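You operate a simulated robot arm through the tools that you are given. There is no shell and no other tool. Be economical: measure what you need, move in short steps, check, and stop when the job is done.

Carry out the task below with a simulated two-armed robot. There is one attempt and no reset: what you move stays moved.

Task
Pick up the bottle that says "cleaner" from the top of the lamp table with one hand, pass it to the other hand and put it on the lower shelf of the lamp table. Set down upright: bottle.

Only the result counts: the job must be done as asked and must still hold three seconds after the hand-in. Knocking over, shifting, dropping, spilling or breaking anything else fails it.

Robot
Two 6-joint arms with two-finger parallel grippers on one trunk, on a base that drives. Base frame: it is fixed to the floor where the robot stands at the start and does not move with it; the origin is under the middle of the robot, x ahead of it, y to its left, z up; the surface under the hand at the start is at about z = 86. Readings come in cm, rad, newtons and seconds.
The left shoulder is at the start at [8, 21.6, 156.5], the right one opposite. With the tool pointing down near the work surface each hand reaches from about 10 to 70 cm from the robot's upright axis, wherever it stands, measured 20 degrees to its own side. Places, roughly: lower shelf of the lamp table [70, -20, 30]. Payload 3.43 kg a hand.
The tool frame of a hand sits at the grasp point between the pads (the TCP): z along the fingers, y along the line on which they close. The tips reach 3 cm beyond it. Largest opening 9.4 cm; finger width 2.8, thickness 1; the body of the gripper, 5 by 9.6 cm, starts 5.5 cm behind the TCP.
Orientation is told as [roll, pitch, yaw] about the base's x, y, z axes, in that order, counted from this pose: with the fingers straight down and closing along the base's y, the tool's x points along the base's -x, its y along +y and its z along -z.

Tools
- The arms move only by the tool send_rows. It takes "left_targets", "right_targets" or both (then of equal length, played together; a hand with none holds still); each is a list of rows, each a list of 7 numbers: the gripper command, from -1 (fully open) to 1 (shut), values between in proportion, then the shift along the tool's x, y, z in units of 20 mm (1.0 is 20 mm), then the turn, a rotation vector about the tool's x, y, z in units of 5 degrees (1.0 is 5 degrees). In form: [[hand, dx, dy, dz, rx, ry, rz], ...]. A call has 1 to 12 rows; each row shifts and turns the commanded pose from where the row before left it, along the tool's axes as they then stand. A call with a number of a shift or a turn outside -1 to 1 is refused whole. A row lasts 0.2 s, in which the tool goes at most 5 cm and 0.15 rad; a call with a longer step from one row to the next is refused whole, and so is a gripper value outside its range. A pose out of reach is approached as far as the arm can. The call stops where the force on the tool passes 40 N (or 10 N more than at its start, if that is more) or the arm is blocked; 0.2 s more then pass. Each finger travels about 7.2 cm/s and halts on what it meets, pressing with about 23 N; the grip force reading is that of the motor and also rises with nothing between the fingers. The clock runs only during rows and for 0.2 s after the last one: add rows that do not move to give the fingers time. It gives the time, the measured TCP pose, the force on the tool (base axes), the opening and the grip force at its end, in the units of the frame above (readings bear some noise), with the torque about the TCP (base axes, N m) and any sound that the robot's microphone picked up, and new pictures: "show" is both (left out), scene, wrist or none (wrist: the cameras of the hands that moved).
- Cameras (640 x 400 px; columns grow to the right, rows downward): "scene" is now at [9.2, 1.53, 171.92]; the picture's right is [0.17, -0.99, 0.00], its down [-0.86, -0.15, -0.48] and it looks along [0.48, 0.08, -0.87] (base axes); focal length 281 px, centre (320, 200). "left" rides on the left gripper at [7.6, -1.4, -10.2] in its tool frame; the picture's right is [0.18, 0.98, 0.00], its down [-0.75, 0.14, -0.64] and it looks along [-0.63, 0.12, 0.77] (tool axes); focal length 243 px, centre (320, 200). "right" rides on the right gripper at [7.6, 1.4, -10.2] in its tool frame; the picture's right is [-0.18, 0.98, 0.00], its down [-0.75, -0.14, -0.64] and it looks along [-0.63, -0.12, 0.77] (tool axes); focal length 243 px, centre (320, 200). There is no depth. A picture from a camera that has moved, and an enlarged one, comes with that camera's place and axes in the base frame and with its lens. The place of the scene camera against the robot may be out by one fixed shift of up to 1.8 cm in any direction.
- slide_trunk(by): slides the trunk up (or, below 0, down) by that many cm; the arms and the scene camera ride with it, the base frame stays. It gives what a move gives, with no picture.
- steer(legs): drives the robot by 1 to 6 legs, each [ahead, left, turn to the left] in cm, cm and rad, along the robot's own axes; the way and the turn of a leg run together, so that a leg with both is an arc; at most 150 cm and 3.142 rad a leg. The arms and the cameras ride along, it lands a little off, and it stops where it bumps. It gives what a move gives, and a new picture of the scene camera.
- aim_head(pan, tilt): turns the head with the scene camera to pan (to the left, within 1.501 rad either way) and tilt (down, from -0.506 to 1.204), counted from straight ahead of the robot. It gives what a move gives, and a new picture of the scene camera.
- zoom(camera, box): a new picture of the part [left, top, right, bottom] of that camera's present view, enlarged. It takes no simulated time.
- finish_job(): hands the job in; it is judged then, once.

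Work in short steps. Places have to be worked out from the pictures, the camera data and where the tool is seen: move nearer, look again, correct. Check each grasp and each placing, and mend what went wrong. You have 120 turns and 260 pictures in all, those below and enlarged ones among them. Open the grippers and draw the arms clear of the work before you hand the job in, unless the task says otherwise; then end with one line.

The tools are called as name(argument=value, ...) on one line, values as JSON. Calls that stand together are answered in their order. send_rows: Moves the arms, as the interface text tells. Its arguments: {"type":"object","properties":{"left_targets":{"type":"array"},"right_targets":{"type":"array"},"show":{"type":"string","enum":["both","scene","wrist","none"]}},"required":[]} The other tools are called the same way: slide_trunk (by) slides the trunk up or down; steer (legs) drives the base; aim_head (pan, tilt) turns the head that bears the scene camera; zoom (camera, box) takes an enlarged picture of a part of a camera's view; finish_job () hands the job in.

At the start:

```text
time: 0.0
left_tcp_pos: [43.91, 13.61, 99.92]
left_tcp_rot: [0.0, 0.0, -0.001]
left_force: [-0.4, -0.8, -0.2]
left_ft_torque: [-0.01, -0.02, -0.01]
left_gripper_width: 9.41
left_grip_force: 0.1
right_tcp_pos: [46.09, -19.88, 99.95]
right_tcp_rot: [0.0, 0.0, -0.003]
right_force: [-0.7, 0.1, 0.3]
right_ft_torque: [-0.01, -0.02, -0.02]
right_gripper_width: 9.4
right_grip_force: 0.1
trunk travel left (down, up): [-79.5, 4.5]
robot x, y, heading: [0.37, 0.19, -0.001]
head pan, tilt: [0.169, 1.065]
```

scene: 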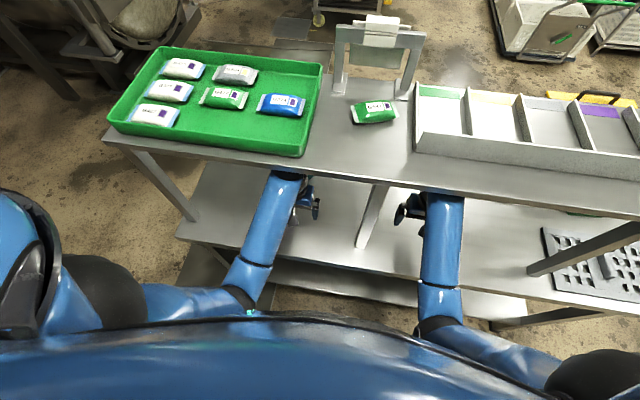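
right: 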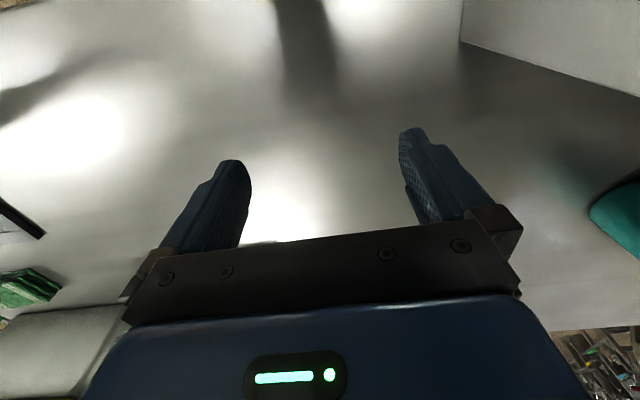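
left: 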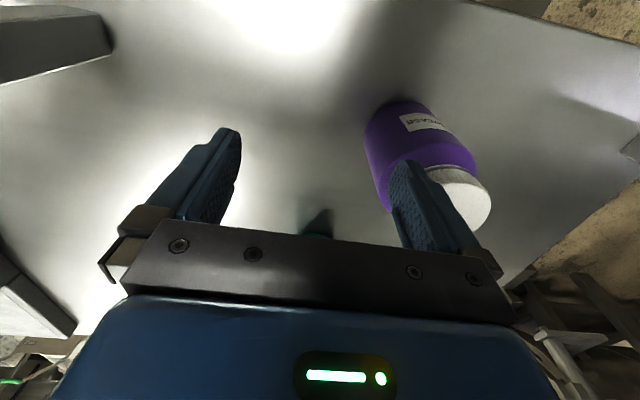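

The scene view shows several surfaces, and the left wrist camera shows a purple bottle. I'll turn the head to look around first, then enlarge the left wrist view.

aim_head(pan=0, tilt=0.7)

aim_head(pan=-0.7, tilt=0.8)

zoom(camera="left", box=[340, 80, 500, 240])

zoom(camera="right", box=[0, 0, 640, 400])

```text
time: 0.8
left_tcp_pos: [43.91, 13.61, 99.98]
left_tcp_rot: [0.001, 0.0, -0.002]
left_force: [-0.3, 0.2, 0.6]
left_ft_torque: [0.01, 0.04, 0.01]
left_gripper_width: 9.38
left_grip_force: 0.1
right_tcp_pos: [46.17, -19.92, 100.02]
right_tcp_rot: [0.0, 0.0, -0.002]
right_force: [-0.6, 0.1, 1.2]
right_ft_torque: [0.0, -0.02, 0.03]
right_gripper_width: 9.4
right_grip_force: 0.0
trunk travel left (down, up): [-79.5, 4.5]
robot x, y, heading: [0.01, -0.05, 0.005]
head pan, tilt: [0.0, 0.7]
camera scene: at [11.25, 0.42, 174.69], right [0.0, -1.0, 0.0], down [-0.64, 0.0, -0.76], along [0.76, 0.0, -0.64], focal length 281 px, centre (320, 200)
```

scene: 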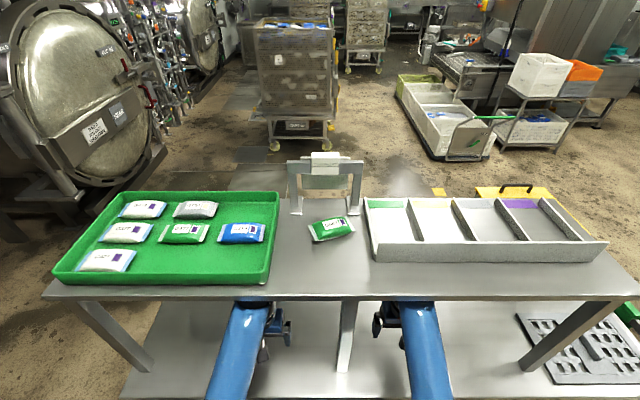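

```text
time: 1.9
left_tcp_pos: [44.05, 13.69, 100.1]
left_tcp_rot: [-0.001, 0.0, -0.002]
left_force: [0.1, -0.1, 0.0]
left_ft_torque: [0.0, -0.02, 0.0]
left_gripper_width: 9.39
left_grip_force: 0.0
right_tcp_pos: [46.2, -19.92, 100.13]
right_tcp_rot: [0.001, -0.001, -0.002]
right_force: [0.6, 0.4, 0.4]
right_ft_torque: [0.04, -0.01, -0.01]
right_gripper_width: 9.41
right_grip_force: 0.1
trunk travel left (down, up): [-79.5, 4.5]
robot x, y, heading: [0.12, 0.16, -0.006]
head pan, tilt: [-0.7, 0.799]
camera scene: at [8.92, -4.78, 173.87], right [-0.64, -0.77, 0.0], down [-0.55, 0.46, -0.7], along [0.53, -0.45, -0.72], focal length 281 px, centre (320, 200)
```

scene: 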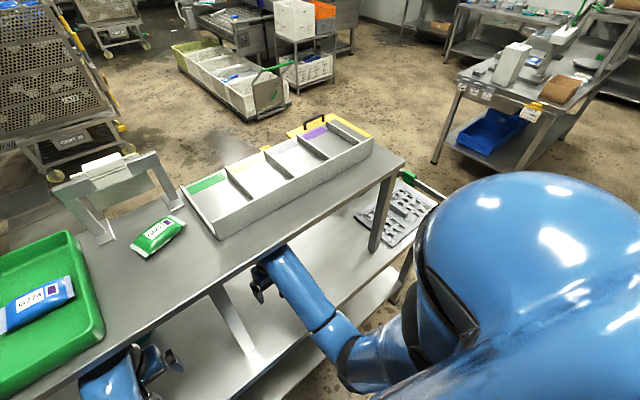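

```text
2.50 times, centred on (420, 160) of left
camera zoom: at [36.45, 12.1, 110.16], right [-0.18, 0.98, 0.0], down [0.75, 0.14, 0.64], along [0.63, 0.12, -0.77], focal length 606 px, centre (70, 300)
```

zoom: 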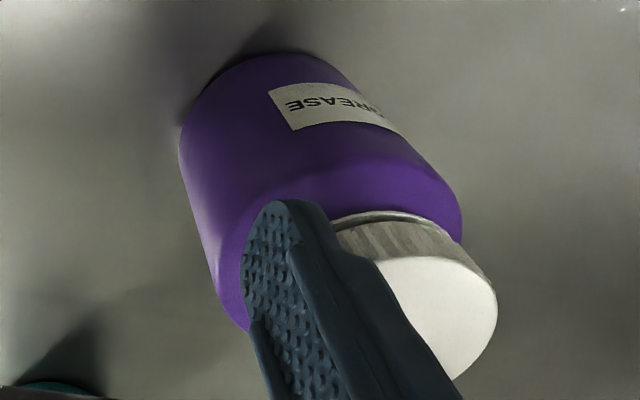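

```text
1.00 times, centred on (320, 200) of right (not enlarged: the box is as wide or as high as the picture)
camera zoom: at [38.54, -18.48, 110.16], right [0.19, 0.98, 0.0], down [0.75, -0.14, 0.64], along [0.63, -0.12, -0.77], focal length 243 px, centre (320, 200)
```

zoom: 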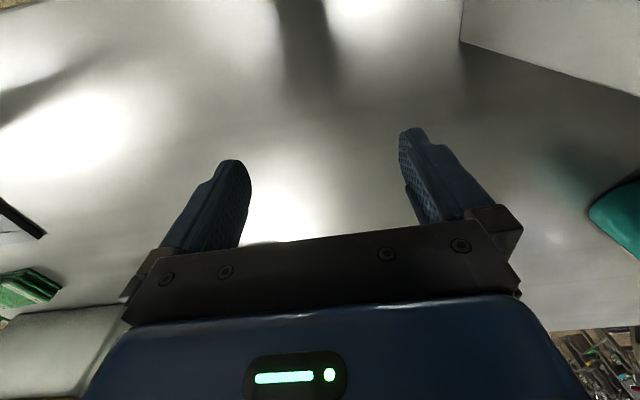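

I can't yet tell how the surfaces stack up, or whether the hands are above or below the tray-bearing top. I'll look steeply down and to the sides.

aim_head(pan=0, tilt=1.2)

aim_head(pan=0.7, tilt=0.9)

```text
time: 3.0
left_tcp_pos: [43.91, 13.72, 100.01]
left_tcp_rot: [0.001, 0.001, -0.003]
left_force: [-0.1, -0.2, -0.3]
left_ft_torque: [0.0, -0.02, -0.01]
left_gripper_width: 9.39
left_grip_force: 0.1
right_tcp_pos: [46.17, -19.93, 100.07]
right_tcp_rot: [-0.001, 0.001, -0.002]
right_force: [-0.5, -0.2, -0.9]
right_ft_torque: [0.04, -0.01, 0.01]
right_gripper_width: 9.41
right_grip_force: 0.0
trunk travel left (down, up): [-79.5, 4.5]
robot x, y, heading: [-0.09, 0.05, 0.004]
head pan, tilt: [0.0, 1.201]
camera scene: at [8.35, 0.42, 171.1], right [0.0, -1.0, 0.0], down [-0.93, 0.0, -0.36], along [0.36, 0.0, -0.93], focal length 281 px, centre (320, 200)
```

scene: 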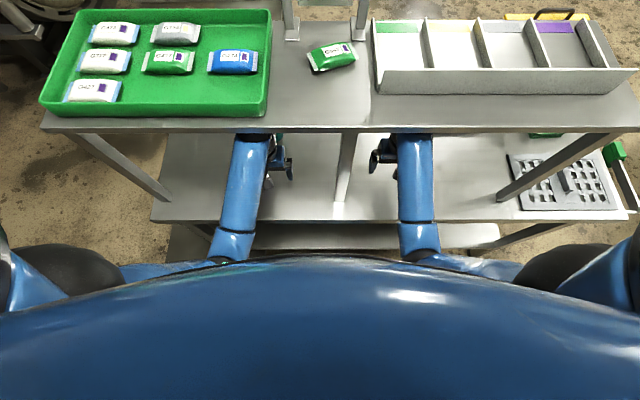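

```text
time: 4.0
left_tcp_pos: [44.13, 13.72, 99.93]
left_tcp_rot: [-0.001, 0.001, -0.003]
left_force: [0.1, -0.4, -0.7]
left_ft_torque: [0.0, 0.02, 0.0]
left_gripper_width: 9.4
left_grip_force: 0.0
right_tcp_pos: [46.16, -19.92, 99.91]
right_tcp_rot: [0.0, 0.001, -0.002]
right_force: [0.2, -0.6, -1.0]
right_ft_torque: [0.01, 0.02, -0.01]
right_gripper_width: 9.38
right_grip_force: 0.1
trunk travel left (down, up): [-79.5, 4.5]
robot x, y, heading: [0.04, 0.2, 0.001]
head pan, tilt: [0.7, 0.901]
camera scene: at [8.54, 5.27, 173.08], right [0.64, -0.77, 0.0], down [-0.6, -0.5, -0.62], along [0.48, 0.4, -0.78], focal length 281 px, centre (320, 200)
```

scene: 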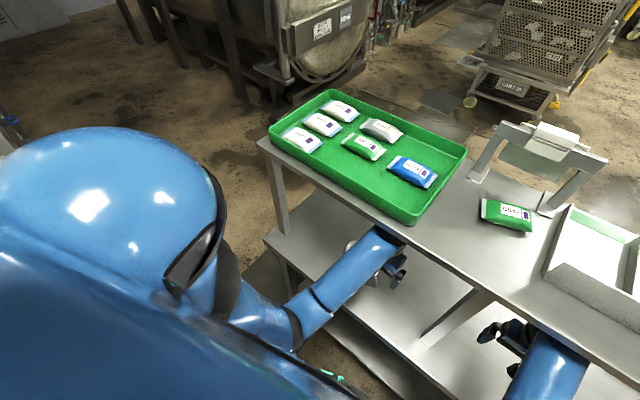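

The bench seems to have an upper shelf with the trays, a middle surface at about z=86 where the bottles are, and a lower shelf. I'll back straight off so I can see it all.

steer(legs=[[-60, 0, 0]])

aim_head(pan=0, tilt=0.6)

```text
time: 7.4
left_tcp_pos: [-15.66, 13.58, 99.87]
left_tcp_rot: [-0.002, 0.001, -0.001]
left_force: [0.2, 0.9, 0.4]
left_ft_torque: [-0.01, 0.0, -0.01]
left_gripper_width: 9.37
left_grip_force: 0.1
right_tcp_pos: [-13.48, -19.99, 99.88]
right_tcp_rot: [-0.002, 0.001, 0.001]
right_force: [0.1, -0.5, 1.2]
right_ft_torque: [0.01, -0.01, -0.02]
right_gripper_width: 9.4
right_grip_force: 0.2
trunk travel left (down, up): [-79.5, 4.5]
robot x, y, heading: [-59.91, 0.28, 0.006]
head pan, tilt: [0.7, 0.901]
camera scene: at [-51.11, 5.26, 173.07], right [0.65, -0.76, 0.0], down [-0.6, -0.51, -0.62], along [0.47, 0.4, -0.78], focal length 281 px, centre (320, 200)
```

scene: 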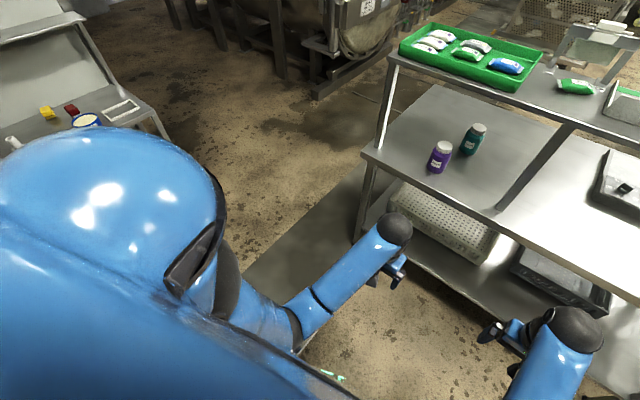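

```text
time: 8.5
left_tcp_pos: [-15.82, 13.78, 100.0]
left_tcp_rot: [0.0, 0.0, 0.0]
left_force: [0.0, 0.0, 0.4]
left_ft_torque: [0.04, 0.02, 0.0]
left_gripper_width: 9.4
left_grip_force: 0.0
right_tcp_pos: [-13.61, -19.98, 99.91]
right_tcp_rot: [0.0, -0.001, 0.001]
right_force: [0.4, -0.4, -0.2]
right_ft_torque: [0.0, -0.01, -0.01]
right_gripper_width: 9.42
right_grip_force: 0.0
trunk travel left (down, up): [-79.5, 4.5]
robot x, y, heading: [-60.19, -0.02, 0.003]
head pan, tilt: [0.0, 0.6]
camera scene: at [-48.27, 0.4, 175.56], right [0.0, -1.0, 0.0], down [-0.57, 0.0, -0.82], along [0.82, 0.0, -0.57], focal length 281 px, centre (320, 200)
```

scene: 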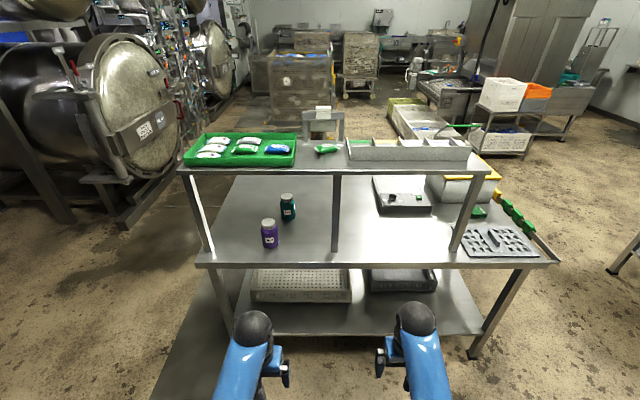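

The layout is clear now. There are two bottles on the table top at z≈86, behind the upper shelf's posts. I'll zoom to read the labels and see what is free on the lower shelf.

zoom(camera="scene", box=[240, 180, 320, 260])

zoom(camera="scene", box=[180, 130, 560, 370])

```text
5.00 times, centred on (280, 220) of scene
camera zoom: at [-48.27, 0.4, 175.56], right [0.0, -1.0, 0.0], down [-0.57, 0.0, -0.82], along [0.82, 0.0, -0.57], focal length 1407 px, centre (520, 100)
```

zoom: 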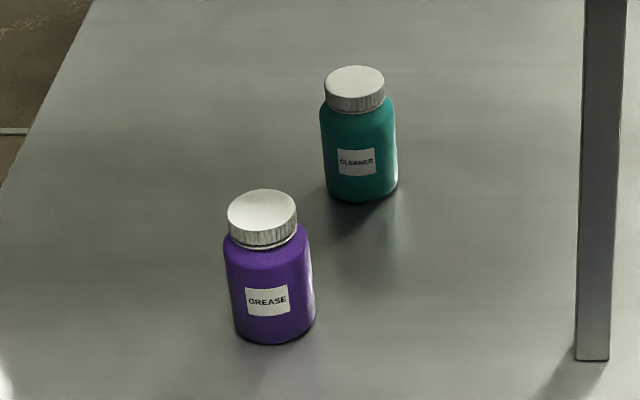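

```text
1.67 times, centred on (370, 250) of scene
camera zoom: at [-48.27, 0.4, 175.56], right [0.0, -1.0, 0.0], down [-0.57, 0.0, -0.82], along [0.82, 0.0, -0.57], focal length 469 px, centre (237, 117)
```

zoom: 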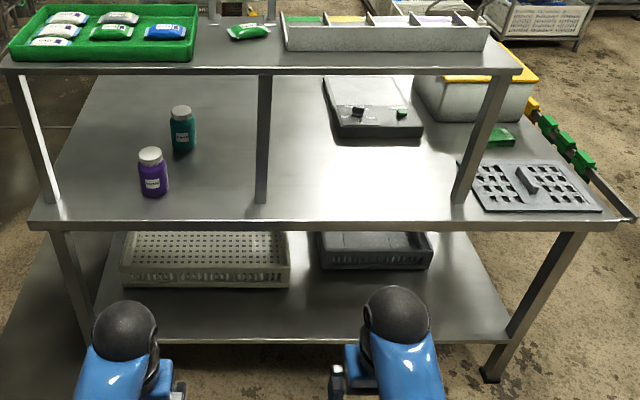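

"CLEANER" is the teal bottle, at about (66, 16, 86–98). "GREASE" stands nearer and to the left, at about (46, 23). The upper shelf at z≈124 stops a grasp from above, so I'll lower the trunk and come in with the right hand tilted under the shelf. First I lower the trunk, pull the left hand back and tilt the right hand.

slide_trunk(by=-35)

send_rows(left_targets=[[-1, 1, 0, 0, 0, 0, 0], [-1, 1, 0, 0, 0, 0, 0], [-1, 1, 0, 0, 0, 0, 0], [-1, 1, 0, 0, 0, 0, 0], [-1, 1, 0, 0, 0, 0, 0], [-1, 1, 0, 0, 0, 0, 0], [-1, 1, 0, 0, 0, 0, 0], [-1, 1, 0, 0, 0, 0, 0], [-1, 0, 0, 0, 0, 0, 0]], right_targets=[[-1, 0, 0, 0, 0, -1, 0], [-1, 0, 0, 0, 0, -1, 0], [-1, 0, 0, 0, 0, -1, 0], [-1, 0, 0, 0, 0, -1, 0], [-1, 0, 0, 0, 0, -1, 0], [-1, 0, 0, 0, 0, -1, 0], [-1, 0, 0, 0, 0, -1, 0], [-1, 0, 0, 0, 0, -1, 0], [-1, 0, 0, 0, 0, -1, 0]], show="scene")

```text
time: 11.9
left_tcp_pos: [-15.9, 13.51, 65.02]
left_tcp_rot: [-0.001, 0.0, 0.0]
left_force: [-0.3, 0.1, 0.0]
left_ft_torque: [0.01, 0.01, -0.02]
left_gripper_width: 9.37
left_grip_force: 0.1
right_tcp_pos: [-13.74, -19.9, 65.12]
right_tcp_rot: [0.0, 0.001, -0.001]
right_force: [-0.1, -0.7, 0.4]
right_ft_torque: [0.0, 0.0, -0.03]
right_gripper_width: 9.41
right_grip_force: 0.1
trunk travel left (down, up): [-44.5, 39.5]
robot x, y, heading: [-59.99, 0.03, 0.004]
head pan, tilt: [0.0, 0.6]
```

```text
time: 13.9
left_tcp_pos: [-31.93, 13.64, 64.96]
left_tcp_rot: [0.001, 0.001, -0.002]
left_force: [0.3, 0.3, 0.1]
left_ft_torque: [-0.03, -0.03, 0.02]
left_gripper_width: 9.41
left_grip_force: 0.1
right_tcp_pos: [-13.62, -20.01, 65.04]
right_tcp_rot: [0.0, -0.787, 0.0]
right_force: [0.7, 0.0, -0.6]
right_ft_torque: [0.02, -0.01, -0.01]
right_gripper_width: 9.39
right_grip_force: 0.0
trunk travel left (down, up): [-44.5, 39.5]
robot x, y, heading: [-59.94, -0.19, 0.008]
head pan, tilt: [0.0, 0.6]
camera scene: at [-48.29, 0.38, 140.56], right [0.0, -1.0, 0.0], down [-0.57, 0.0, -0.82], along [0.82, 0.0, -0.57], focal length 281 px, centre (320, 200)
```

scene: 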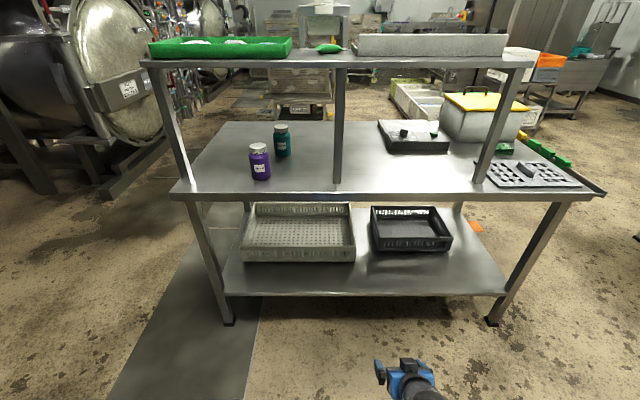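

With the lower camera I have a second viewing height. I'll zoom on the bottles to fix the cleaner's position.

zoom(camera="scene", box=[230, 110, 350, 200])

```text
4.44 times, centred on (290, 155) of scene
camera zoom: at [-48.29, 0.38, 140.56], right [0.0, -1.0, 0.0], down [-0.57, 0.0, -0.82], along [0.82, 0.0, -0.57], focal length 1250 px, centre (453, 400)
```

zoom: 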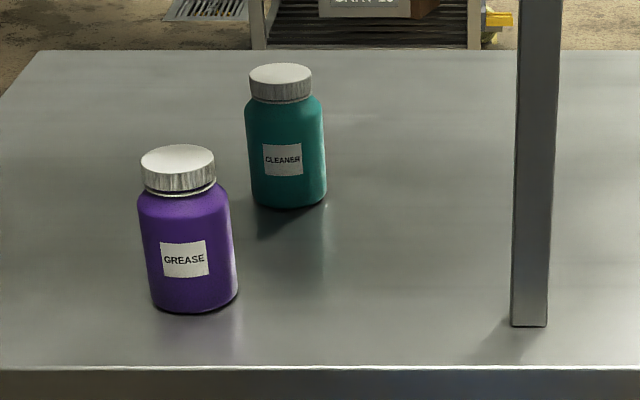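

The cleaner's centre is at about (66.8, 16.6), with a radius of 3.8 and a top at about 98. The middle post is at (41, -6). I'll raise the right hand to z≈93 and yaw it 22° to the left.

send_rows(right_targets=[[-1, -1, 0, -1, -0.31, 0, -0.31], [-1, -1, 0, -1, -0.31, 0, -0.31], [-1, -1, 0, -1, -0.31, 0, -0.31], [-1, -1, 0, -1, -0.31, 0, -0.31], [-1, -1, 0, -1, -0.31, 0, -0.31], [-1, -1, 0, -1, -0.31, 0, -0.31], [-1, -1, 0, -1, -0.31, 0, -0.31], [-1, -1, 0, -1, -0.31, 0, -0.31], [-1, -1, 0, -1, -0.31, 0, -0.31], [-1, -0.5, 0, -0.5, -0.31, 0, -0.31], [-1, 0, 0, 0, 0, 0, 0]], show="both")

```text
time: 16.3
left_tcp_pos: [-31.98, 13.57, 64.94]
left_tcp_rot: [0.001, 0.0, -0.001]
left_force: [-0.1, -0.1, 0.0]
left_ft_torque: [-0.03, -0.02, -0.02]
left_gripper_width: 9.39
left_grip_force: 0.1
right_tcp_pos: [-11.99, -19.94, 90.27]
right_tcp_rot: [-0.001, -0.789, 0.384]
right_force: [0.2, -0.3, 1.0]
right_ft_torque: [0.0, 0.01, -0.03]
right_gripper_width: 9.42
right_grip_force: 0.1
right hand out of reach, approached as far as the arm can: row 8, 9, 10
trunk travel left (down, up): [-44.5, 39.5]
robot x, y, heading: [-59.86, -0.06, 0.006]
head pan, tilt: [0.0, 0.6]
camera scene: at [-48.28, 0.4, 140.56], right [0.0, -1.0, 0.0], down [-0.57, 0.0, -0.82], along [0.82, 0.0, -0.57], focal length 281 px, centre (320, 200)
camera right: at [-24.23, -23.33, 92.14], right [-0.25, 0.96, 0.13], down [0.12, -0.1, 0.99], along [0.96, 0.26, -0.09], focal length 243 px, centre (320, 200)
```

scene: 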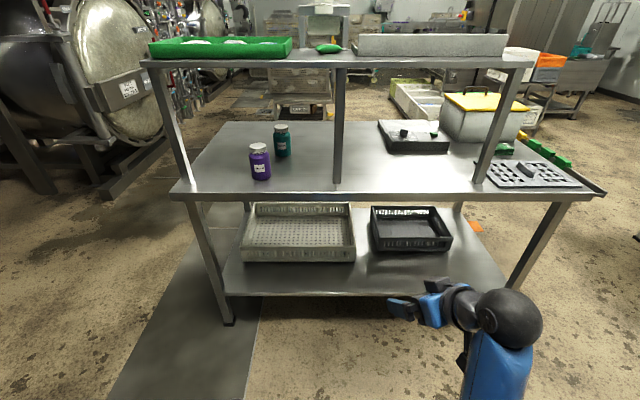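
right: 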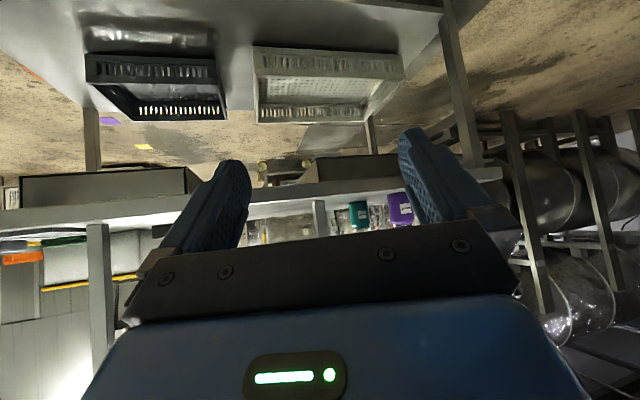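

The hand stopped at z≈90 because the folded arm ran short. Extending it forward should free it, so I'll reach forward and left with it, still clear of the table.

send_rows(right_targets=[[-1, -0.91, 0.5, 0.91, 0, 0, 0], [-1, -0.91, 0.5, 0.91, 0, 0, 0], [-1, -0.91, 0.5, 0.91, 0, 0, 0], [-1, -0.91, 0.5, 0.91, 0, 0, 0], [-1, -0.91, 0.5, 0.91, 0, 0, 0], [-1, -0.91, 0.5, 0.91, 0, 0, 0], [-1, -0.91, 0.5, 0.91, 0, 0, 0], [-1, -0.91, 0.5, 0.91, 0, 0, 0], [-1, -0.91, 0.5, 0.91, 0, 0, 0], [-1, -0.91, 0.5, 0.91, 0, 0, 0], [-1, 0, 0, 0, 0, 0, 0]], show="scene")

```text
time: 18.7
left_tcp_pos: [-31.88, 13.61, 65.07]
left_tcp_rot: [0.001, 0.001, 0.0]
left_force: [-1.3, 0.0, 0.3]
left_ft_torque: [0.0, 0.02, -0.02]
left_gripper_width: 9.39
left_grip_force: 0.1
right_tcp_pos: [8.05, -1.24, 90.36]
right_tcp_rot: [0.002, -0.787, 0.382]
right_force: [-0.2, 0.1, -0.3]
right_ft_torque: [0.0, -0.01, -0.01]
right_gripper_width: 9.4
right_grip_force: 0.0
trunk travel left (down, up): [-44.5, 39.5]
robot x, y, heading: [-59.75, -0.07, 0.001]
head pan, tilt: [0.0, 0.6]
camera scene: at [-48.31, 0.36, 140.56], right [0.0, -1.0, 0.0], down [-0.56, 0.0, -0.83], along [0.83, 0.0, -0.56], focal length 281 px, centre (320, 200)
```

scene: 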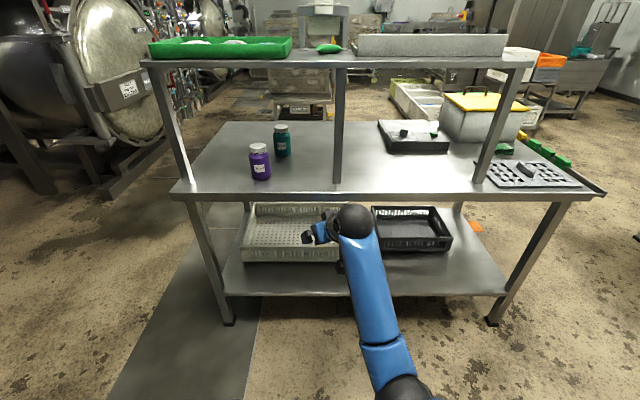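

The posture is good. I'll lift the hand 3 cm, then drive left 10 cm and ahead 28 cm, stopping short of the bottles for a check.

send_rows(right_targets=[[-1, -0.95, 0, -0.95, 0, 0, 0], [-1, 0, 0, 0, 0, 0, 0]], show="none")

steer(legs=[[0, 10.3, 0], [28, 0, 0]])

zoom(camera="right", box=[0, 0, 640, 400])

```text
time: 19.3
left_tcp_pos: [-31.95, 13.63, 64.92]
left_tcp_rot: [0.0, 0.0, 0.0]
left_force: [-0.1, 0.5, 0.9]
left_ft_torque: [0.01, 0.02, -0.07]
left_gripper_width: 9.38
left_grip_force: 0.1
right_tcp_pos: [8.02, -1.17, 93.03]
right_tcp_rot: [0.003, -0.783, 0.383]
right_force: [-0.2, -0.8, 0.3]
right_ft_torque: [-0.01, -0.03, -0.01]
right_gripper_width: 9.41
right_grip_force: 0.0
trunk travel left (down, up): [-44.5, 39.5]
robot x, y, heading: [-59.67, 0.0, 0.001]
head pan, tilt: [0.0, 0.6]
```

```text
time: 22.0
left_tcp_pos: [-3.92, 24.09, 64.95]
left_tcp_rot: [0.0, 0.0, 0.002]
left_force: [0.5, 0.1, -0.1]
left_ft_torque: [-0.01, -0.04, 0.01]
left_gripper_width: 9.4
left_grip_force: 0.2
right_tcp_pos: [36.07, 9.12, 93.1]
right_tcp_rot: [0.001, -0.786, 0.384]
right_force: [0.4, 0.0, -0.1]
right_ft_torque: [-0.03, 0.02, -0.03]
right_gripper_width: 9.41
right_grip_force: 0.0
trunk travel left (down, up): [-44.5, 39.5]
robot x, y, heading: [-31.97, 10.0, 0.005]
head pan, tilt: [0.0, 0.6]
camera scene: at [-20.36, 10.7, 140.56], right [0.0, -1.0, 0.0], down [-0.56, 0.0, -0.83], along [0.83, 0.0, -0.56], focal length 281 px, centre (320, 200)
```

scene: 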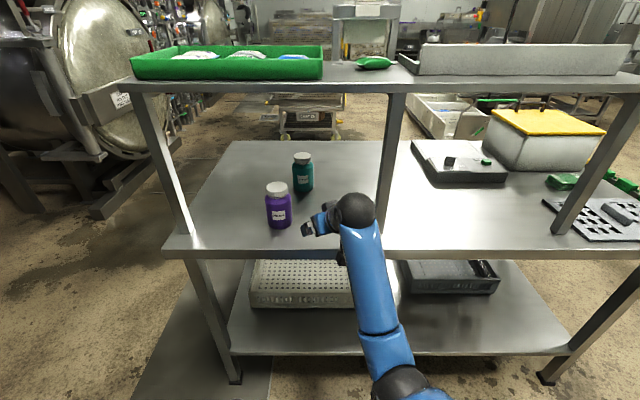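

```text
1.00 times, centred on (320, 200) of right (not enlarged: the box is as wide or as high as the picture)
camera zoom: at [23.77, 5.85, 94.85], right [-0.25, 0.96, 0.13], down [0.13, -0.1, 0.99], along [0.96, 0.26, -0.1], focal length 243 px, centre (320, 200)
```

zoom: 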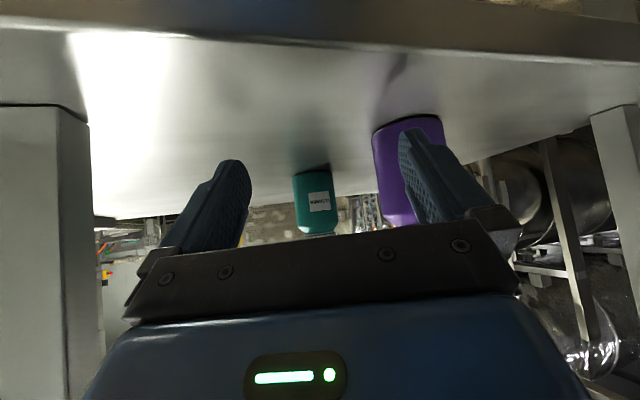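

The wrist view agrees with my estimate of (66.8, 16.7), and the hand's line runs clear of the grease bottle. I'll drive 12 cm further ahead.

steer(legs=[[12, 0, 0]])

zoom(camera="right", box=[0, 0, 640, 400])

```text
time: 23.3
left_tcp_pos: [7.85, 24.03, 65.04]
left_tcp_rot: [0.0, 0.001, 0.001]
left_force: [-0.1, 0.3, 2.0]
left_ft_torque: [0.03, 0.01, 0.02]
left_gripper_width: 9.4
left_grip_force: 0.0
right_tcp_pos: [47.94, 9.11, 93.12]
right_tcp_rot: [0.001, -0.788, 0.382]
right_force: [0.5, -1.3, -0.8]
right_ft_torque: [-0.02, 0.01, -0.01]
right_gripper_width: 9.4
right_grip_force: 0.0
trunk travel left (down, up): [-44.5, 39.5]
robot x, y, heading: [-19.98, 9.75, 0.001]
head pan, tilt: [0.0, 0.6]
camera scene: at [-8.49, 10.71, 140.57], right [0.0, -1.0, 0.0], down [-0.56, 0.0, -0.83], along [0.83, 0.0, -0.56], focal length 281 px, centre (320, 200)
```

scene: 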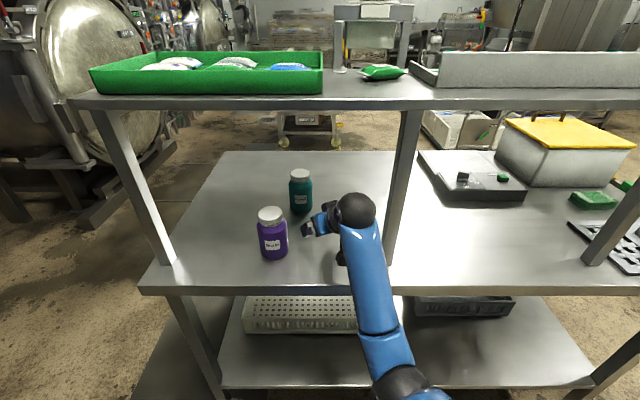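

```text
1.00 times, centred on (320, 200) of right (not enlarged: the box is as wide or as high as the picture)
camera zoom: at [35.64, 5.81, 94.86], right [-0.25, 0.96, 0.13], down [0.13, -0.1, 0.99], along [0.96, 0.26, -0.09], focal length 243 px, centre (320, 200)
```

zoom: 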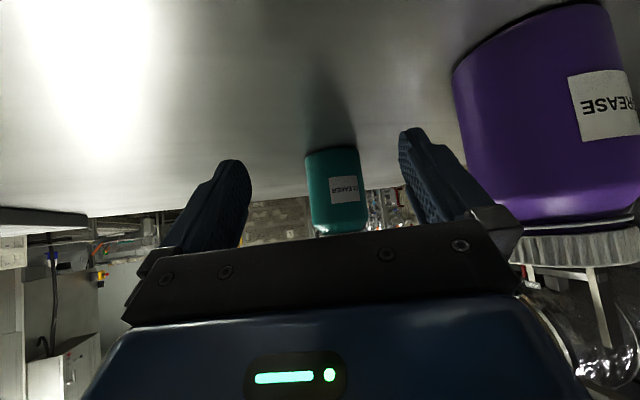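

The cleaner lies straight along the finger direction, about 20 cm ahead. I'll advance 13.6 cm and check.

send_rows(right_targets=[[-1, -0.8, 0, 0.8, 0, 0, 0], [-1, -0.8, 0, 0.8, 0, 0, 0], [-1, -0.8, 0, 0.8, 0, 0, 0], [-1, -0.8, 0, 0.8, 0, 0, 0], [-1, -0.8, 0, 0.8, 0, 0, 0], [-1, -0.8, 0, 0.8, 0, 0, 0], [-1, 0, 0, 0, 0, 0, 0]])

```text
time: 24.9
left_tcp_pos: [7.86, 23.92, 64.95]
left_tcp_rot: [-0.002, 0.001, -0.001]
left_force: [0.4, -1.0, -0.8]
left_ft_torque: [0.01, -0.02, -0.02]
left_gripper_width: 9.43
left_grip_force: 0.0
right_tcp_pos: [60.46, 14.24, 93.15]
right_tcp_rot: [0.0, -0.787, 0.382]
right_force: [-0.3, -0.1, 0.9]
right_ft_torque: [-0.01, -0.01, -0.02]
right_gripper_width: 9.4
right_grip_force: 0.1
trunk travel left (down, up): [-44.5, 39.5]
robot x, y, heading: [-20.23, 10.42, 0.001]
head pan, tilt: [0.0, 0.6]
camera scene: at [-8.48, 10.69, 140.56], right [0.0, -1.0, 0.0], down [-0.56, 0.0, -0.83], along [0.83, 0.0, -0.56], focal length 281 px, centre (320, 200)
camera right: at [48.27, 10.9, 94.88], right [-0.25, 0.96, 0.13], down [0.12, -0.1, 0.99], along [0.96, 0.26, -0.09], focal length 243 px, centre (320, 200)
```

scene: 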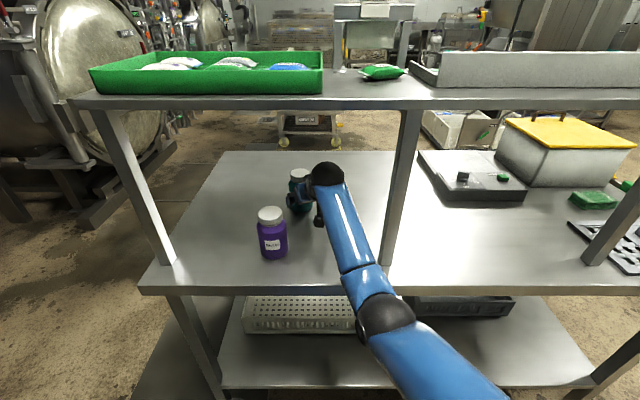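
right: 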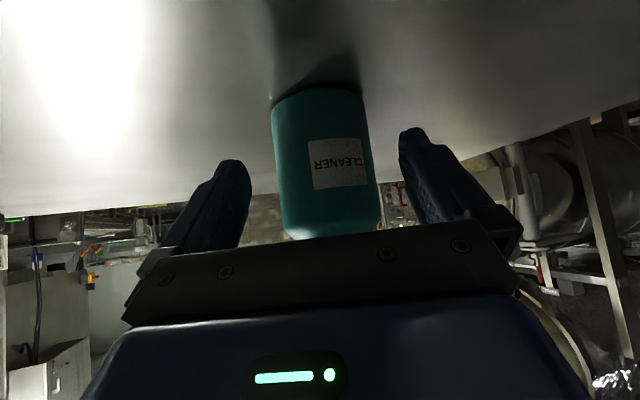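

The bottle sits centred between the fingers, with about 7 cm to go. I'll advance 6.6 cm and close.

send_rows(right_targets=[[-1, -0.6, 0, 0.6, 0, 0, 0], [-1, -0.6, 0, 0.6, 0, 0, 0], [-1, -0.6, 0, 0.6, 0, 0, 0], [-1, -0.55, 0, 0.55, 0, 0, 0], [-1, 0, 0, 0, 0, 0, 0], [0, 0, 0, 0, 0, 0, 0], [1, 0, 0, 0, 0, 0, 0], [1, 0, 0, 0, 0, 0, 0], [1, 0, 0, 0, 0, 0, 0], [1, 0, 0, 0, 0, 0, 0]])

```text
time: 27.1
left_tcp_pos: [7.83, 23.81, 64.97]
left_tcp_rot: [0.002, 0.001, 0.0]
left_force: [-0.2, 0.4, -0.5]
left_ft_torque: [0.01, 0.0, 0.02]
left_gripper_width: 9.4
left_grip_force: 0.1
right_tcp_pos: [65.9, 16.5, 93.24]
right_tcp_rot: [0.001, -0.788, 0.383]
right_force: [3.4, -1.2, 7.2]
right_ft_torque: [-0.15, -0.2, -0.02]
right_gripper_width: 7.74
right_grip_force: 23.2
right hand out of reach, approached as far as the arm can: row 4
trunk travel left (down, up): [-44.5, 39.5]
robot x, y, heading: [-20.11, 10.16, 0.003]
head pan, tilt: [0.0, 0.6]
camera scene: at [-8.54, 10.68, 140.57], right [0.0, -1.0, 0.0], down [-0.56, 0.0, -0.83], along [0.83, 0.0, -0.56], focal length 281 px, centre (320, 200)
camera right: at [53.65, 13.04, 95.0], right [-0.25, 0.96, 0.13], down [0.12, -0.1, 0.99], along [0.96, 0.26, -0.09], focal length 243 px, centre (320, 200)
```

scene: 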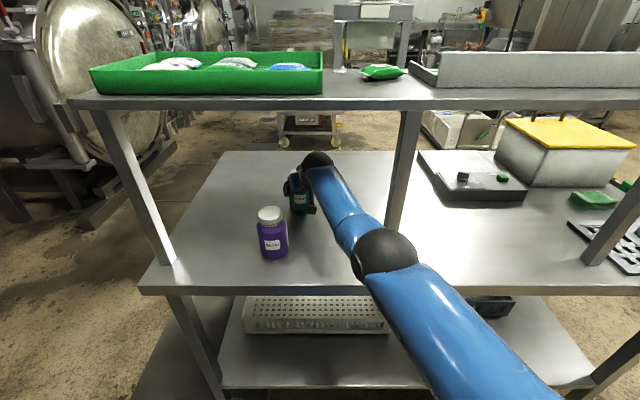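
right: 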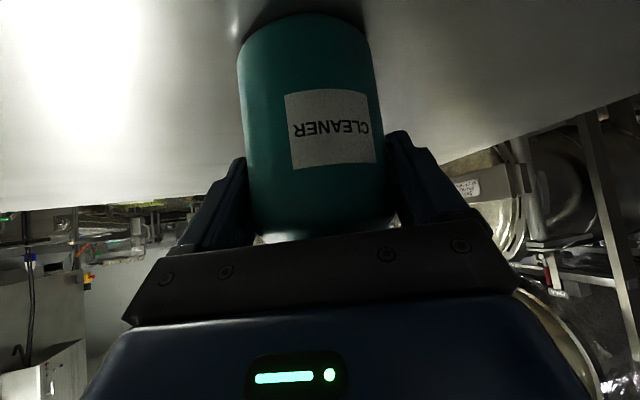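

The grip holds at 7.74 cm. I'll lift 4 cm with the trunk to stay below the upper shelf, then check.

slide_trunk(by=4)

zoom(camera="right", box=[0, 0, 640, 400])

zoom(camera="scene", box=[200, 80, 460, 340])

```text
time: 27.9
left_tcp_pos: [7.92, 23.84, 68.82]
left_tcp_rot: [0.0, 0.001, 0.0]
left_force: [0.1, -0.3, 0.0]
left_ft_torque: [0.03, 0.02, 0.03]
left_gripper_width: 9.42
left_grip_force: 0.0
right_tcp_pos: [66.03, 16.51, 96.87]
right_tcp_rot: [0.0, -0.783, 0.383]
right_force: [-0.5, 0.0, -4.5]
right_ft_torque: [0.02, 0.02, -0.07]
right_gripper_width: 7.79
right_grip_force: 22.4
trunk travel left (down, up): [-48.5, 35.5]
robot x, y, heading: [-19.9, 10.48, 0.002]
head pan, tilt: [0.0, 0.6]
```

```text
1.00 times, centred on (320, 200) of right (not enlarged: the box is as wide or as high as the picture)
camera zoom: at [53.75, 13.08, 98.71], right [-0.25, 0.96, 0.13], down [0.13, -0.1, 0.99], along [0.96, 0.26, -0.1], focal length 243 px, centre (320, 200)
```

zoom: 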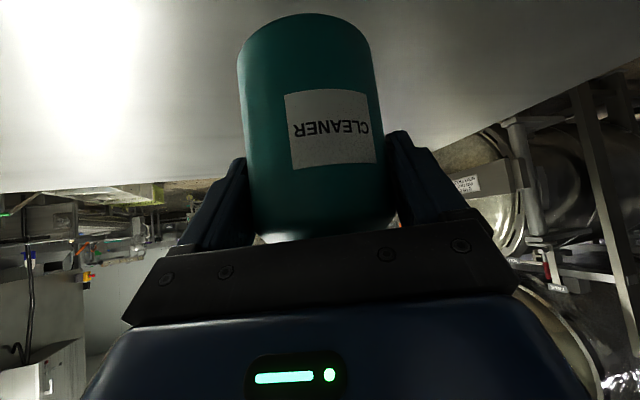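

```text
1.54 times, centred on (330, 210) of scene
camera zoom: at [-8.31, 10.73, 144.54], right [0.0, -1.0, 0.0], down [-0.57, 0.0, -0.82], along [0.82, 0.0, -0.57], focal length 433 px, centre (305, 185)
```

zoom: 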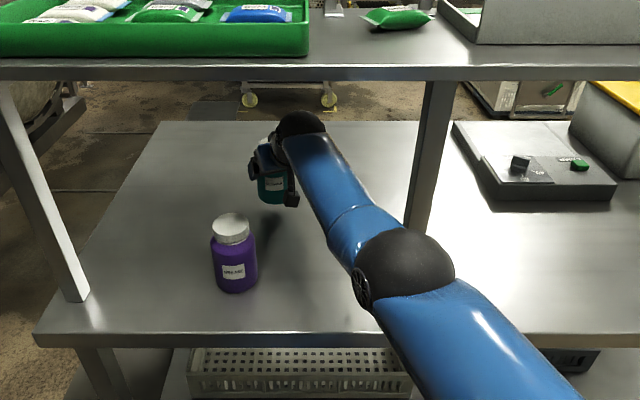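

It has lifted cleanly. I'll retract along the approach line, past the grease bottle.

send_rows(right_targets=[[1, 0.5, 0, -0.5, 0, 0, 0], [1, 0.8, 0, -0.8, 0, 0, 0], [1, 0.8, 0, -0.8, 0, 0, 0], [1, 0.8, 0, -0.8, 0, 0, 0], [1, 0.8, 0, -0.8, 0, 0, 0], [1, 0.8, 0, -0.8, 0, 0, 0], [1, 0.8, 0, -0.8, 0, 0, 0], [1, 0.8, 0, -0.8, 0, 0, 0], [1, 0.8, 0, -0.8, 0, 0, 0], [1, 0.5, 0, -0.5, 0, 0, 0], [1, 0, 0, 0, 0, 0, 0]], show="scene")

```text
time: 30.3
left_tcp_pos: [7.86, 23.83, 68.9]
left_tcp_rot: [0.0, 0.003, -0.001]
left_force: [0.1, 0.1, -0.3]
left_ft_torque: [-0.01, 0.01, 0.0]
left_gripper_width: 9.41
left_grip_force: 0.1
right_tcp_pos: [46.52, 8.55, 97.14]
right_tcp_rot: [0.001, -0.786, 0.383]
right_force: [-0.1, -0.2, -4.7]
right_ft_torque: [0.0, 0.02, -0.01]
right_gripper_width: 7.77
right_grip_force: 22.4
trunk travel left (down, up): [-48.5, 35.5]
robot x, y, heading: [-19.96, 10.46, -0.002]
head pan, tilt: [0.0, 0.6]
camera scene: at [-8.37, 10.72, 144.55], right [0.0, -1.0, 0.0], down [-0.57, 0.0, -0.82], along [0.82, 0.0, -0.57], focal length 281 px, centre (320, 200)
```

scene: 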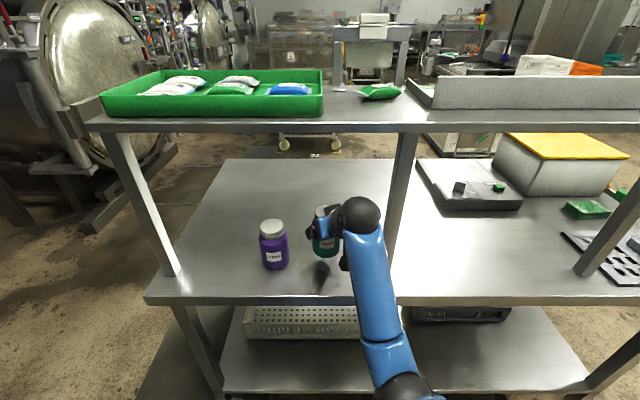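

I'm clear of the grease bottle, so I'll drive straight back 50 cm into open space for the handover.

steer(legs=[[-50, 0, 0]])

```text
time: 33.3
left_tcp_pos: [-42.08, 23.77, 68.93]
left_tcp_rot: [0.0, 0.002, 0.001]
left_force: [-0.4, 0.8, -0.1]
left_ft_torque: [-0.03, 0.01, 0.01]
left_gripper_width: 9.4
left_grip_force: 0.1
right_tcp_pos: [-3.46, 8.48, 96.96]
right_tcp_rot: [0.003, -0.785, 0.381]
right_force: [-0.8, 0.3, -4.0]
right_ft_torque: [0.01, 0.02, 0.02]
right_gripper_width: 7.76
right_grip_force: 23.4
trunk travel left (down, up): [-48.5, 35.5]
robot x, y, heading: [-70.11, 10.27, -0.004]
head pan, tilt: [0.0, 0.6]
camera scene: at [-58.42, 10.65, 144.55], right [0.0, -1.0, 0.0], down [-0.57, 0.0, -0.82], along [0.82, 0.0, -0.57], focal length 281 px, centre (320, 200)
```

scene: 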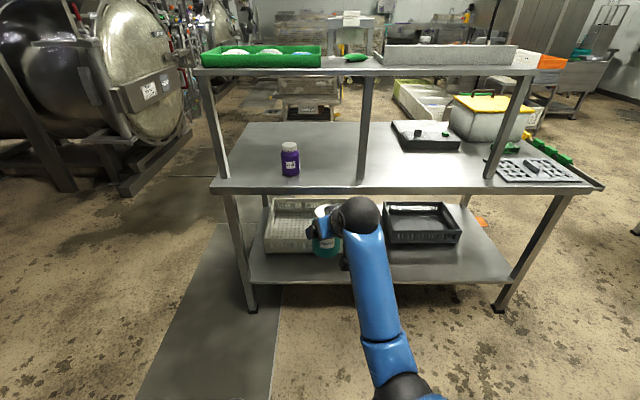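

The bottle is held upright, with its base at about z 89.7. For the handover I'll yaw the right hand to about 45° and bring the left hand forward, so the two meet at right angles.

send_rows(left_targets=[[-1, -1, 0, 0, 0, 0, 0], [-1, -1, 0, 0, 0, 0, 0], [-1, -1, 0, 0, 0, 0, 0], [-1, -1, 0, 0, 0, 0, 0], [-1, -1, 0, 0, 0, 0, 0], [-1, -1, 0, 0, 0, 0, 0], [-1, -1, 0, 0, 0, 0, 0], [-1, -1, 0, 0, 0, 0, 0], [-1, -1, 0, 0, 0, 0, 0], [-1, -1, 0, 0, 0, 0, 0], [-1, 0, 0, 0, 0, 0, 0]], right_targets=[[1, 0, 0, 0, -0.65, 0, -0.65], [1, 0, 0, 0, -0.65, 0, -0.65], [1, 0, 0, 0, -0.65, 0, -0.65], [1, 0, 0, 0, -0.65, 0, -0.65], [1, 0, 0, 0, -0.65, 0, -0.65], [1, 0, 0, 0, 0, 0, 0], [1, 0, 0, 0, 0, 0, 0], [1, 0, 0, 0, 0, 0, 0], [1, 0, 0, 0, 0, 0, 0], [1, 0, 0, 0, 0, 0, 0], [1, 0, 0, 0, 0, 0, 0]], show="scene")

send_rows(left_targets=[[-1, 0, 0, 0, 0, -1, 0], [-1, 0, 0, 0, 0, -1, 0], [-1, 0, 0, 0, 0, -1, 0], [-1, 0, 0, 0, 0, -1, 0], [-1, 0, 0, 0, 0, -1, 0], [-1, 0, 0, 0, 0, -1, 0], [-1, 0, 0, 0, 0, -1, 0], [-1, 0, 0, 0, 0, -1, 0], [-1, 0, 0, 0, 0, -1, 0], [-1, 0, 0, 0, 0, -1, 0], [-1, 0, 0, 0, 0, -1, 0], [-1, 0, 0, 0, 0, -1, 0]], show="scene")

```text
time: 35.7
left_tcp_pos: [-22.01, 23.84, 68.76]
left_tcp_rot: [0.0, -0.001, -0.001]
left_force: [-0.1, 0.2, -0.5]
left_ft_torque: [0.0, 0.01, 0.02]
left_gripper_width: 9.4
left_grip_force: 0.1
right_tcp_pos: [-3.73, 8.52, 97.13]
right_tcp_rot: [0.0, -0.786, 0.784]
right_force: [0.7, 0.4, -5.1]
right_ft_torque: [-0.02, 0.01, -0.02]
right_gripper_width: 7.78
right_grip_force: 23.2
trunk travel left (down, up): [-48.5, 35.5]
robot x, y, heading: [-69.91, 10.37, -0.001]
head pan, tilt: [0.0, 0.6]
camera scene: at [-58.48, 10.66, 144.56], right [0.0, -1.0, 0.0], down [-0.57, 0.0, -0.82], along [0.82, 0.0, -0.57], focal length 281 px, centre (320, 200)
```

scene: 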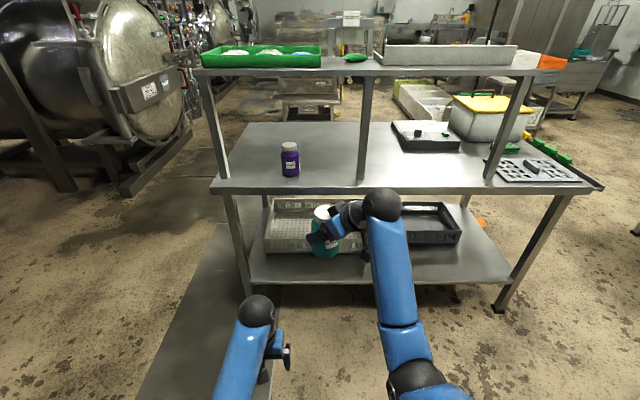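

```text
time: 38.3
left_tcp_pos: [-22.07, 23.73, 68.93]
left_tcp_rot: [0.0, -1.048, -0.003]
left_force: [-0.8, 0.3, 0.0]
left_ft_torque: [-0.06, -0.02, 0.01]
left_gripper_width: 9.39
left_grip_force: 0.1
right_tcp_pos: [-3.51, 8.48, 96.99]
right_tcp_rot: [0.0, -0.785, 0.781]
right_force: [0.3, 0.2, -4.9]
right_ft_torque: [-0.01, 0.02, -0.01]
right_gripper_width: 7.79
right_grip_force: 22.9
trunk travel left (down, up): [-48.5, 35.5]
robot x, y, heading: [-70.17, 10.31, -0.001]
head pan, tilt: [0.0, 0.6]
camera scene: at [-58.46, 10.66, 144.56], right [0.0, -1.0, 0.0], down [-0.57, 0.0, -0.82], along [0.82, 0.0, -0.57], focal length 281 px, centre (320, 200)
```

scene: 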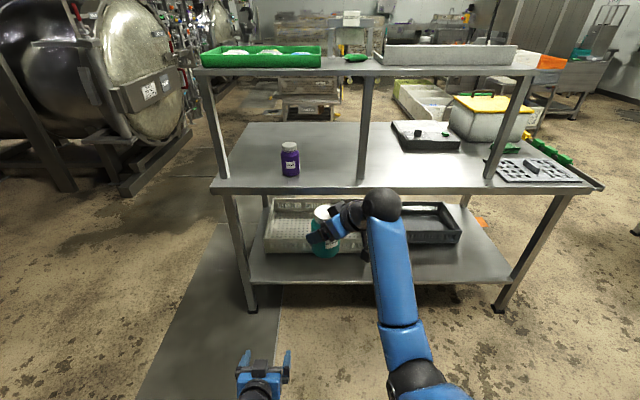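

The left hand is tilted. Next I'll finish at 25° below horizontal, raise it to z≈93.5 and yaw it -45°, which leaves it about 20 cm from the bottle.

send_rows(left_targets=[[-1, -0.5, 0, 0.9, 0, -1, 0], [-1, -1, 0, -0.467, 0.741, 0, 0.346], [-1, -1, 0, -0.467, 0.741, 0, 0.346], [-1, -1, 0, -0.467, 0.741, 0, 0.346], [-1, -1, 0, -0.467, 0.741, 0, 0.346], [-1, -1, 0, -0.467, 0.741, 0, 0.346], [-1, -1, 0, -0.467, 0.741, 0, 0.346], [-1, -1, 0, -0.467, 0.741, 0, 0.346], [-1, -1, 0, -0.467, 0.741, 0, 0.346], [-1, -1, 0, -0.467, 0.741, 0, 0.346], [-1, -1, 0, -0.467, 0.741, 0, 0.346], [-1, -1, 0, -0.467, 0.741, 0, 0.346]])

```text
time: 40.9
left_tcp_pos: [-20.05, 23.96, 93.16]
left_tcp_rot: [0.0, -1.134, -0.788]
left_force: [-0.2, -0.5, -0.1]
left_ft_torque: [0.0, -0.01, 0.01]
left_gripper_width: 9.39
left_grip_force: 0.1
right_tcp_pos: [-3.48, 8.45, 97.01]
right_tcp_rot: [0.002, -0.786, 0.782]
right_force: [-0.5, 0.2, -4.2]
right_ft_torque: [-0.04, 0.01, 0.0]
right_gripper_width: 7.78
right_grip_force: 23.7
trunk travel left (down, up): [-48.5, 35.5]
robot x, y, heading: [-69.92, 9.82, 0.0]
head pan, tilt: [0.0, 0.6]
camera scene: at [-58.38, 10.66, 144.54], right [0.0, -1.0, 0.0], down [-0.57, 0.0, -0.82], along [0.82, 0.0, -0.57], focal length 281 px, centre (320, 200)
camera left: at [-29.84, 31.61, 90.48], right [0.64, 0.75, -0.17], down [-0.08, 0.29, 0.95], along [0.76, -0.6, 0.25], focal length 243 px, centre (320, 200)
```

scene: 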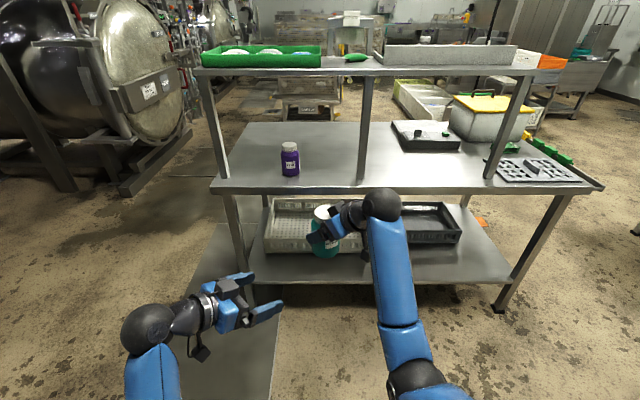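
left: 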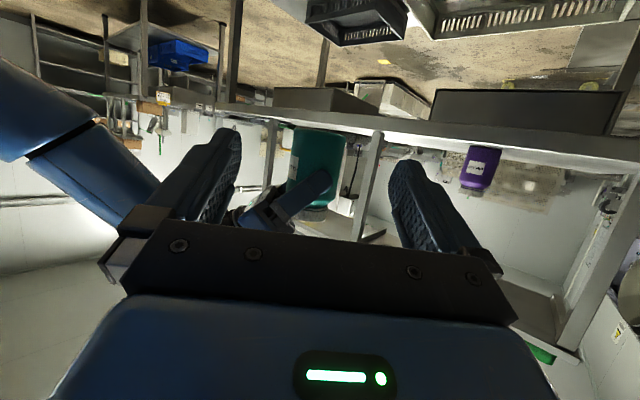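

The left hand is nicely placed. I'll enlarge the left wrist view to find the lateral offset to the bottle.

zoom(camera="left", box=[240, 110, 400, 240])

```text
3.08 times, centred on (320, 175) of left
camera zoom: at [-29.84, 31.61, 90.48], right [0.64, 0.75, -0.17], down [-0.08, 0.29, 0.95], along [0.76, -0.6, 0.25], focal length 746 px, centre (320, 277)
```

zoom: 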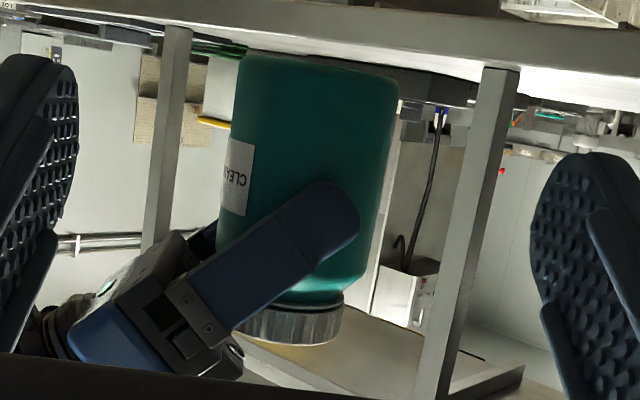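

The bottle is offset about 1.1 cm to the tool's +y side and lies about 22.7 cm ahead. I'll advance 14 cm with that correction and check.

send_rows(left_targets=[[-1, -0.423, 0.08, 0.906, 0, 0, 0], [-1, -0.423, 0.08, 0.906, 0, 0, 0], [-1, -0.423, 0.08, 0.906, 0, 0, 0], [-1, -0.423, 0.08, 0.906, 0, 0, 0], [-1, -0.423, 0.08, 0.906, 0, 0, 0], [-1, -0.423, 0.08, 0.906, 0, 0, 0], [-1, -0.423, 0.07, 0.906, 0, 0, 0], [-1, 0, 0, 0, 0, 0, 0]])

```text
time: 42.7
left_tcp_pos: [-9.29, 14.61, 93.19]
left_tcp_rot: [0.0, -1.134, -0.788]
left_force: [-0.1, 0.1, -0.1]
left_ft_torque: [0.0, -0.02, 0.0]
left_gripper_width: 9.39
left_grip_force: 0.0
right_tcp_pos: [-3.57, 8.45, 97.18]
right_tcp_rot: [-0.001, -0.785, 0.783]
right_force: [-0.6, 0.2, -4.0]
right_ft_torque: [0.0, 0.0, 0.0]
right_gripper_width: 7.77
right_grip_force: 22.9
trunk travel left (down, up): [-48.5, 35.5]
robot x, y, heading: [-70.17, 10.26, -0.004]
head pan, tilt: [0.0, 0.6]
camera scene: at [-58.46, 10.67, 144.56], right [0.0, -1.0, 0.0], down [-0.57, 0.0, -0.82], along [0.82, 0.0, -0.57], focal length 281 px, centre (320, 200)
camera left: at [-19.09, 22.4, 90.58], right [0.64, 0.75, -0.17], down [-0.09, 0.29, 0.95], along [0.76, -0.6, 0.25], focal length 243 px, centre (320, 200)
```

scene: 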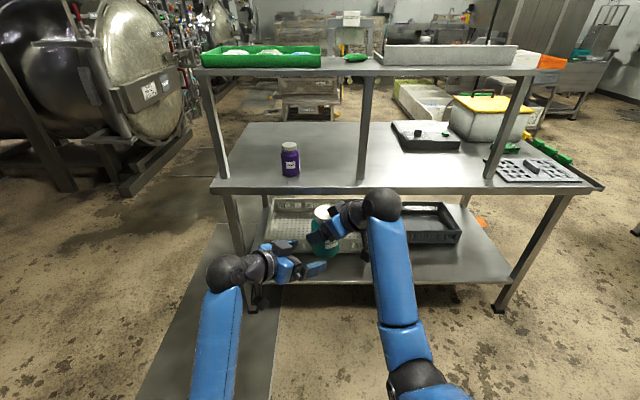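
left: 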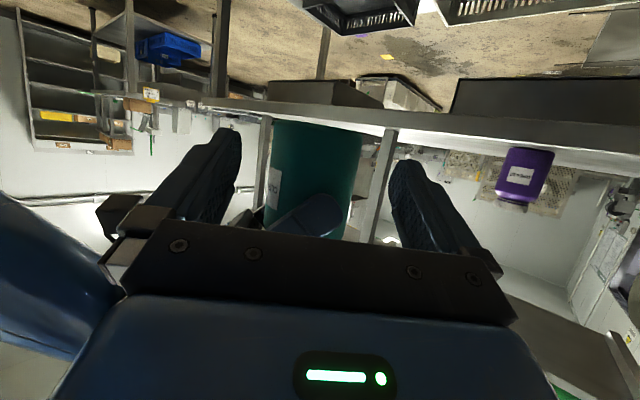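

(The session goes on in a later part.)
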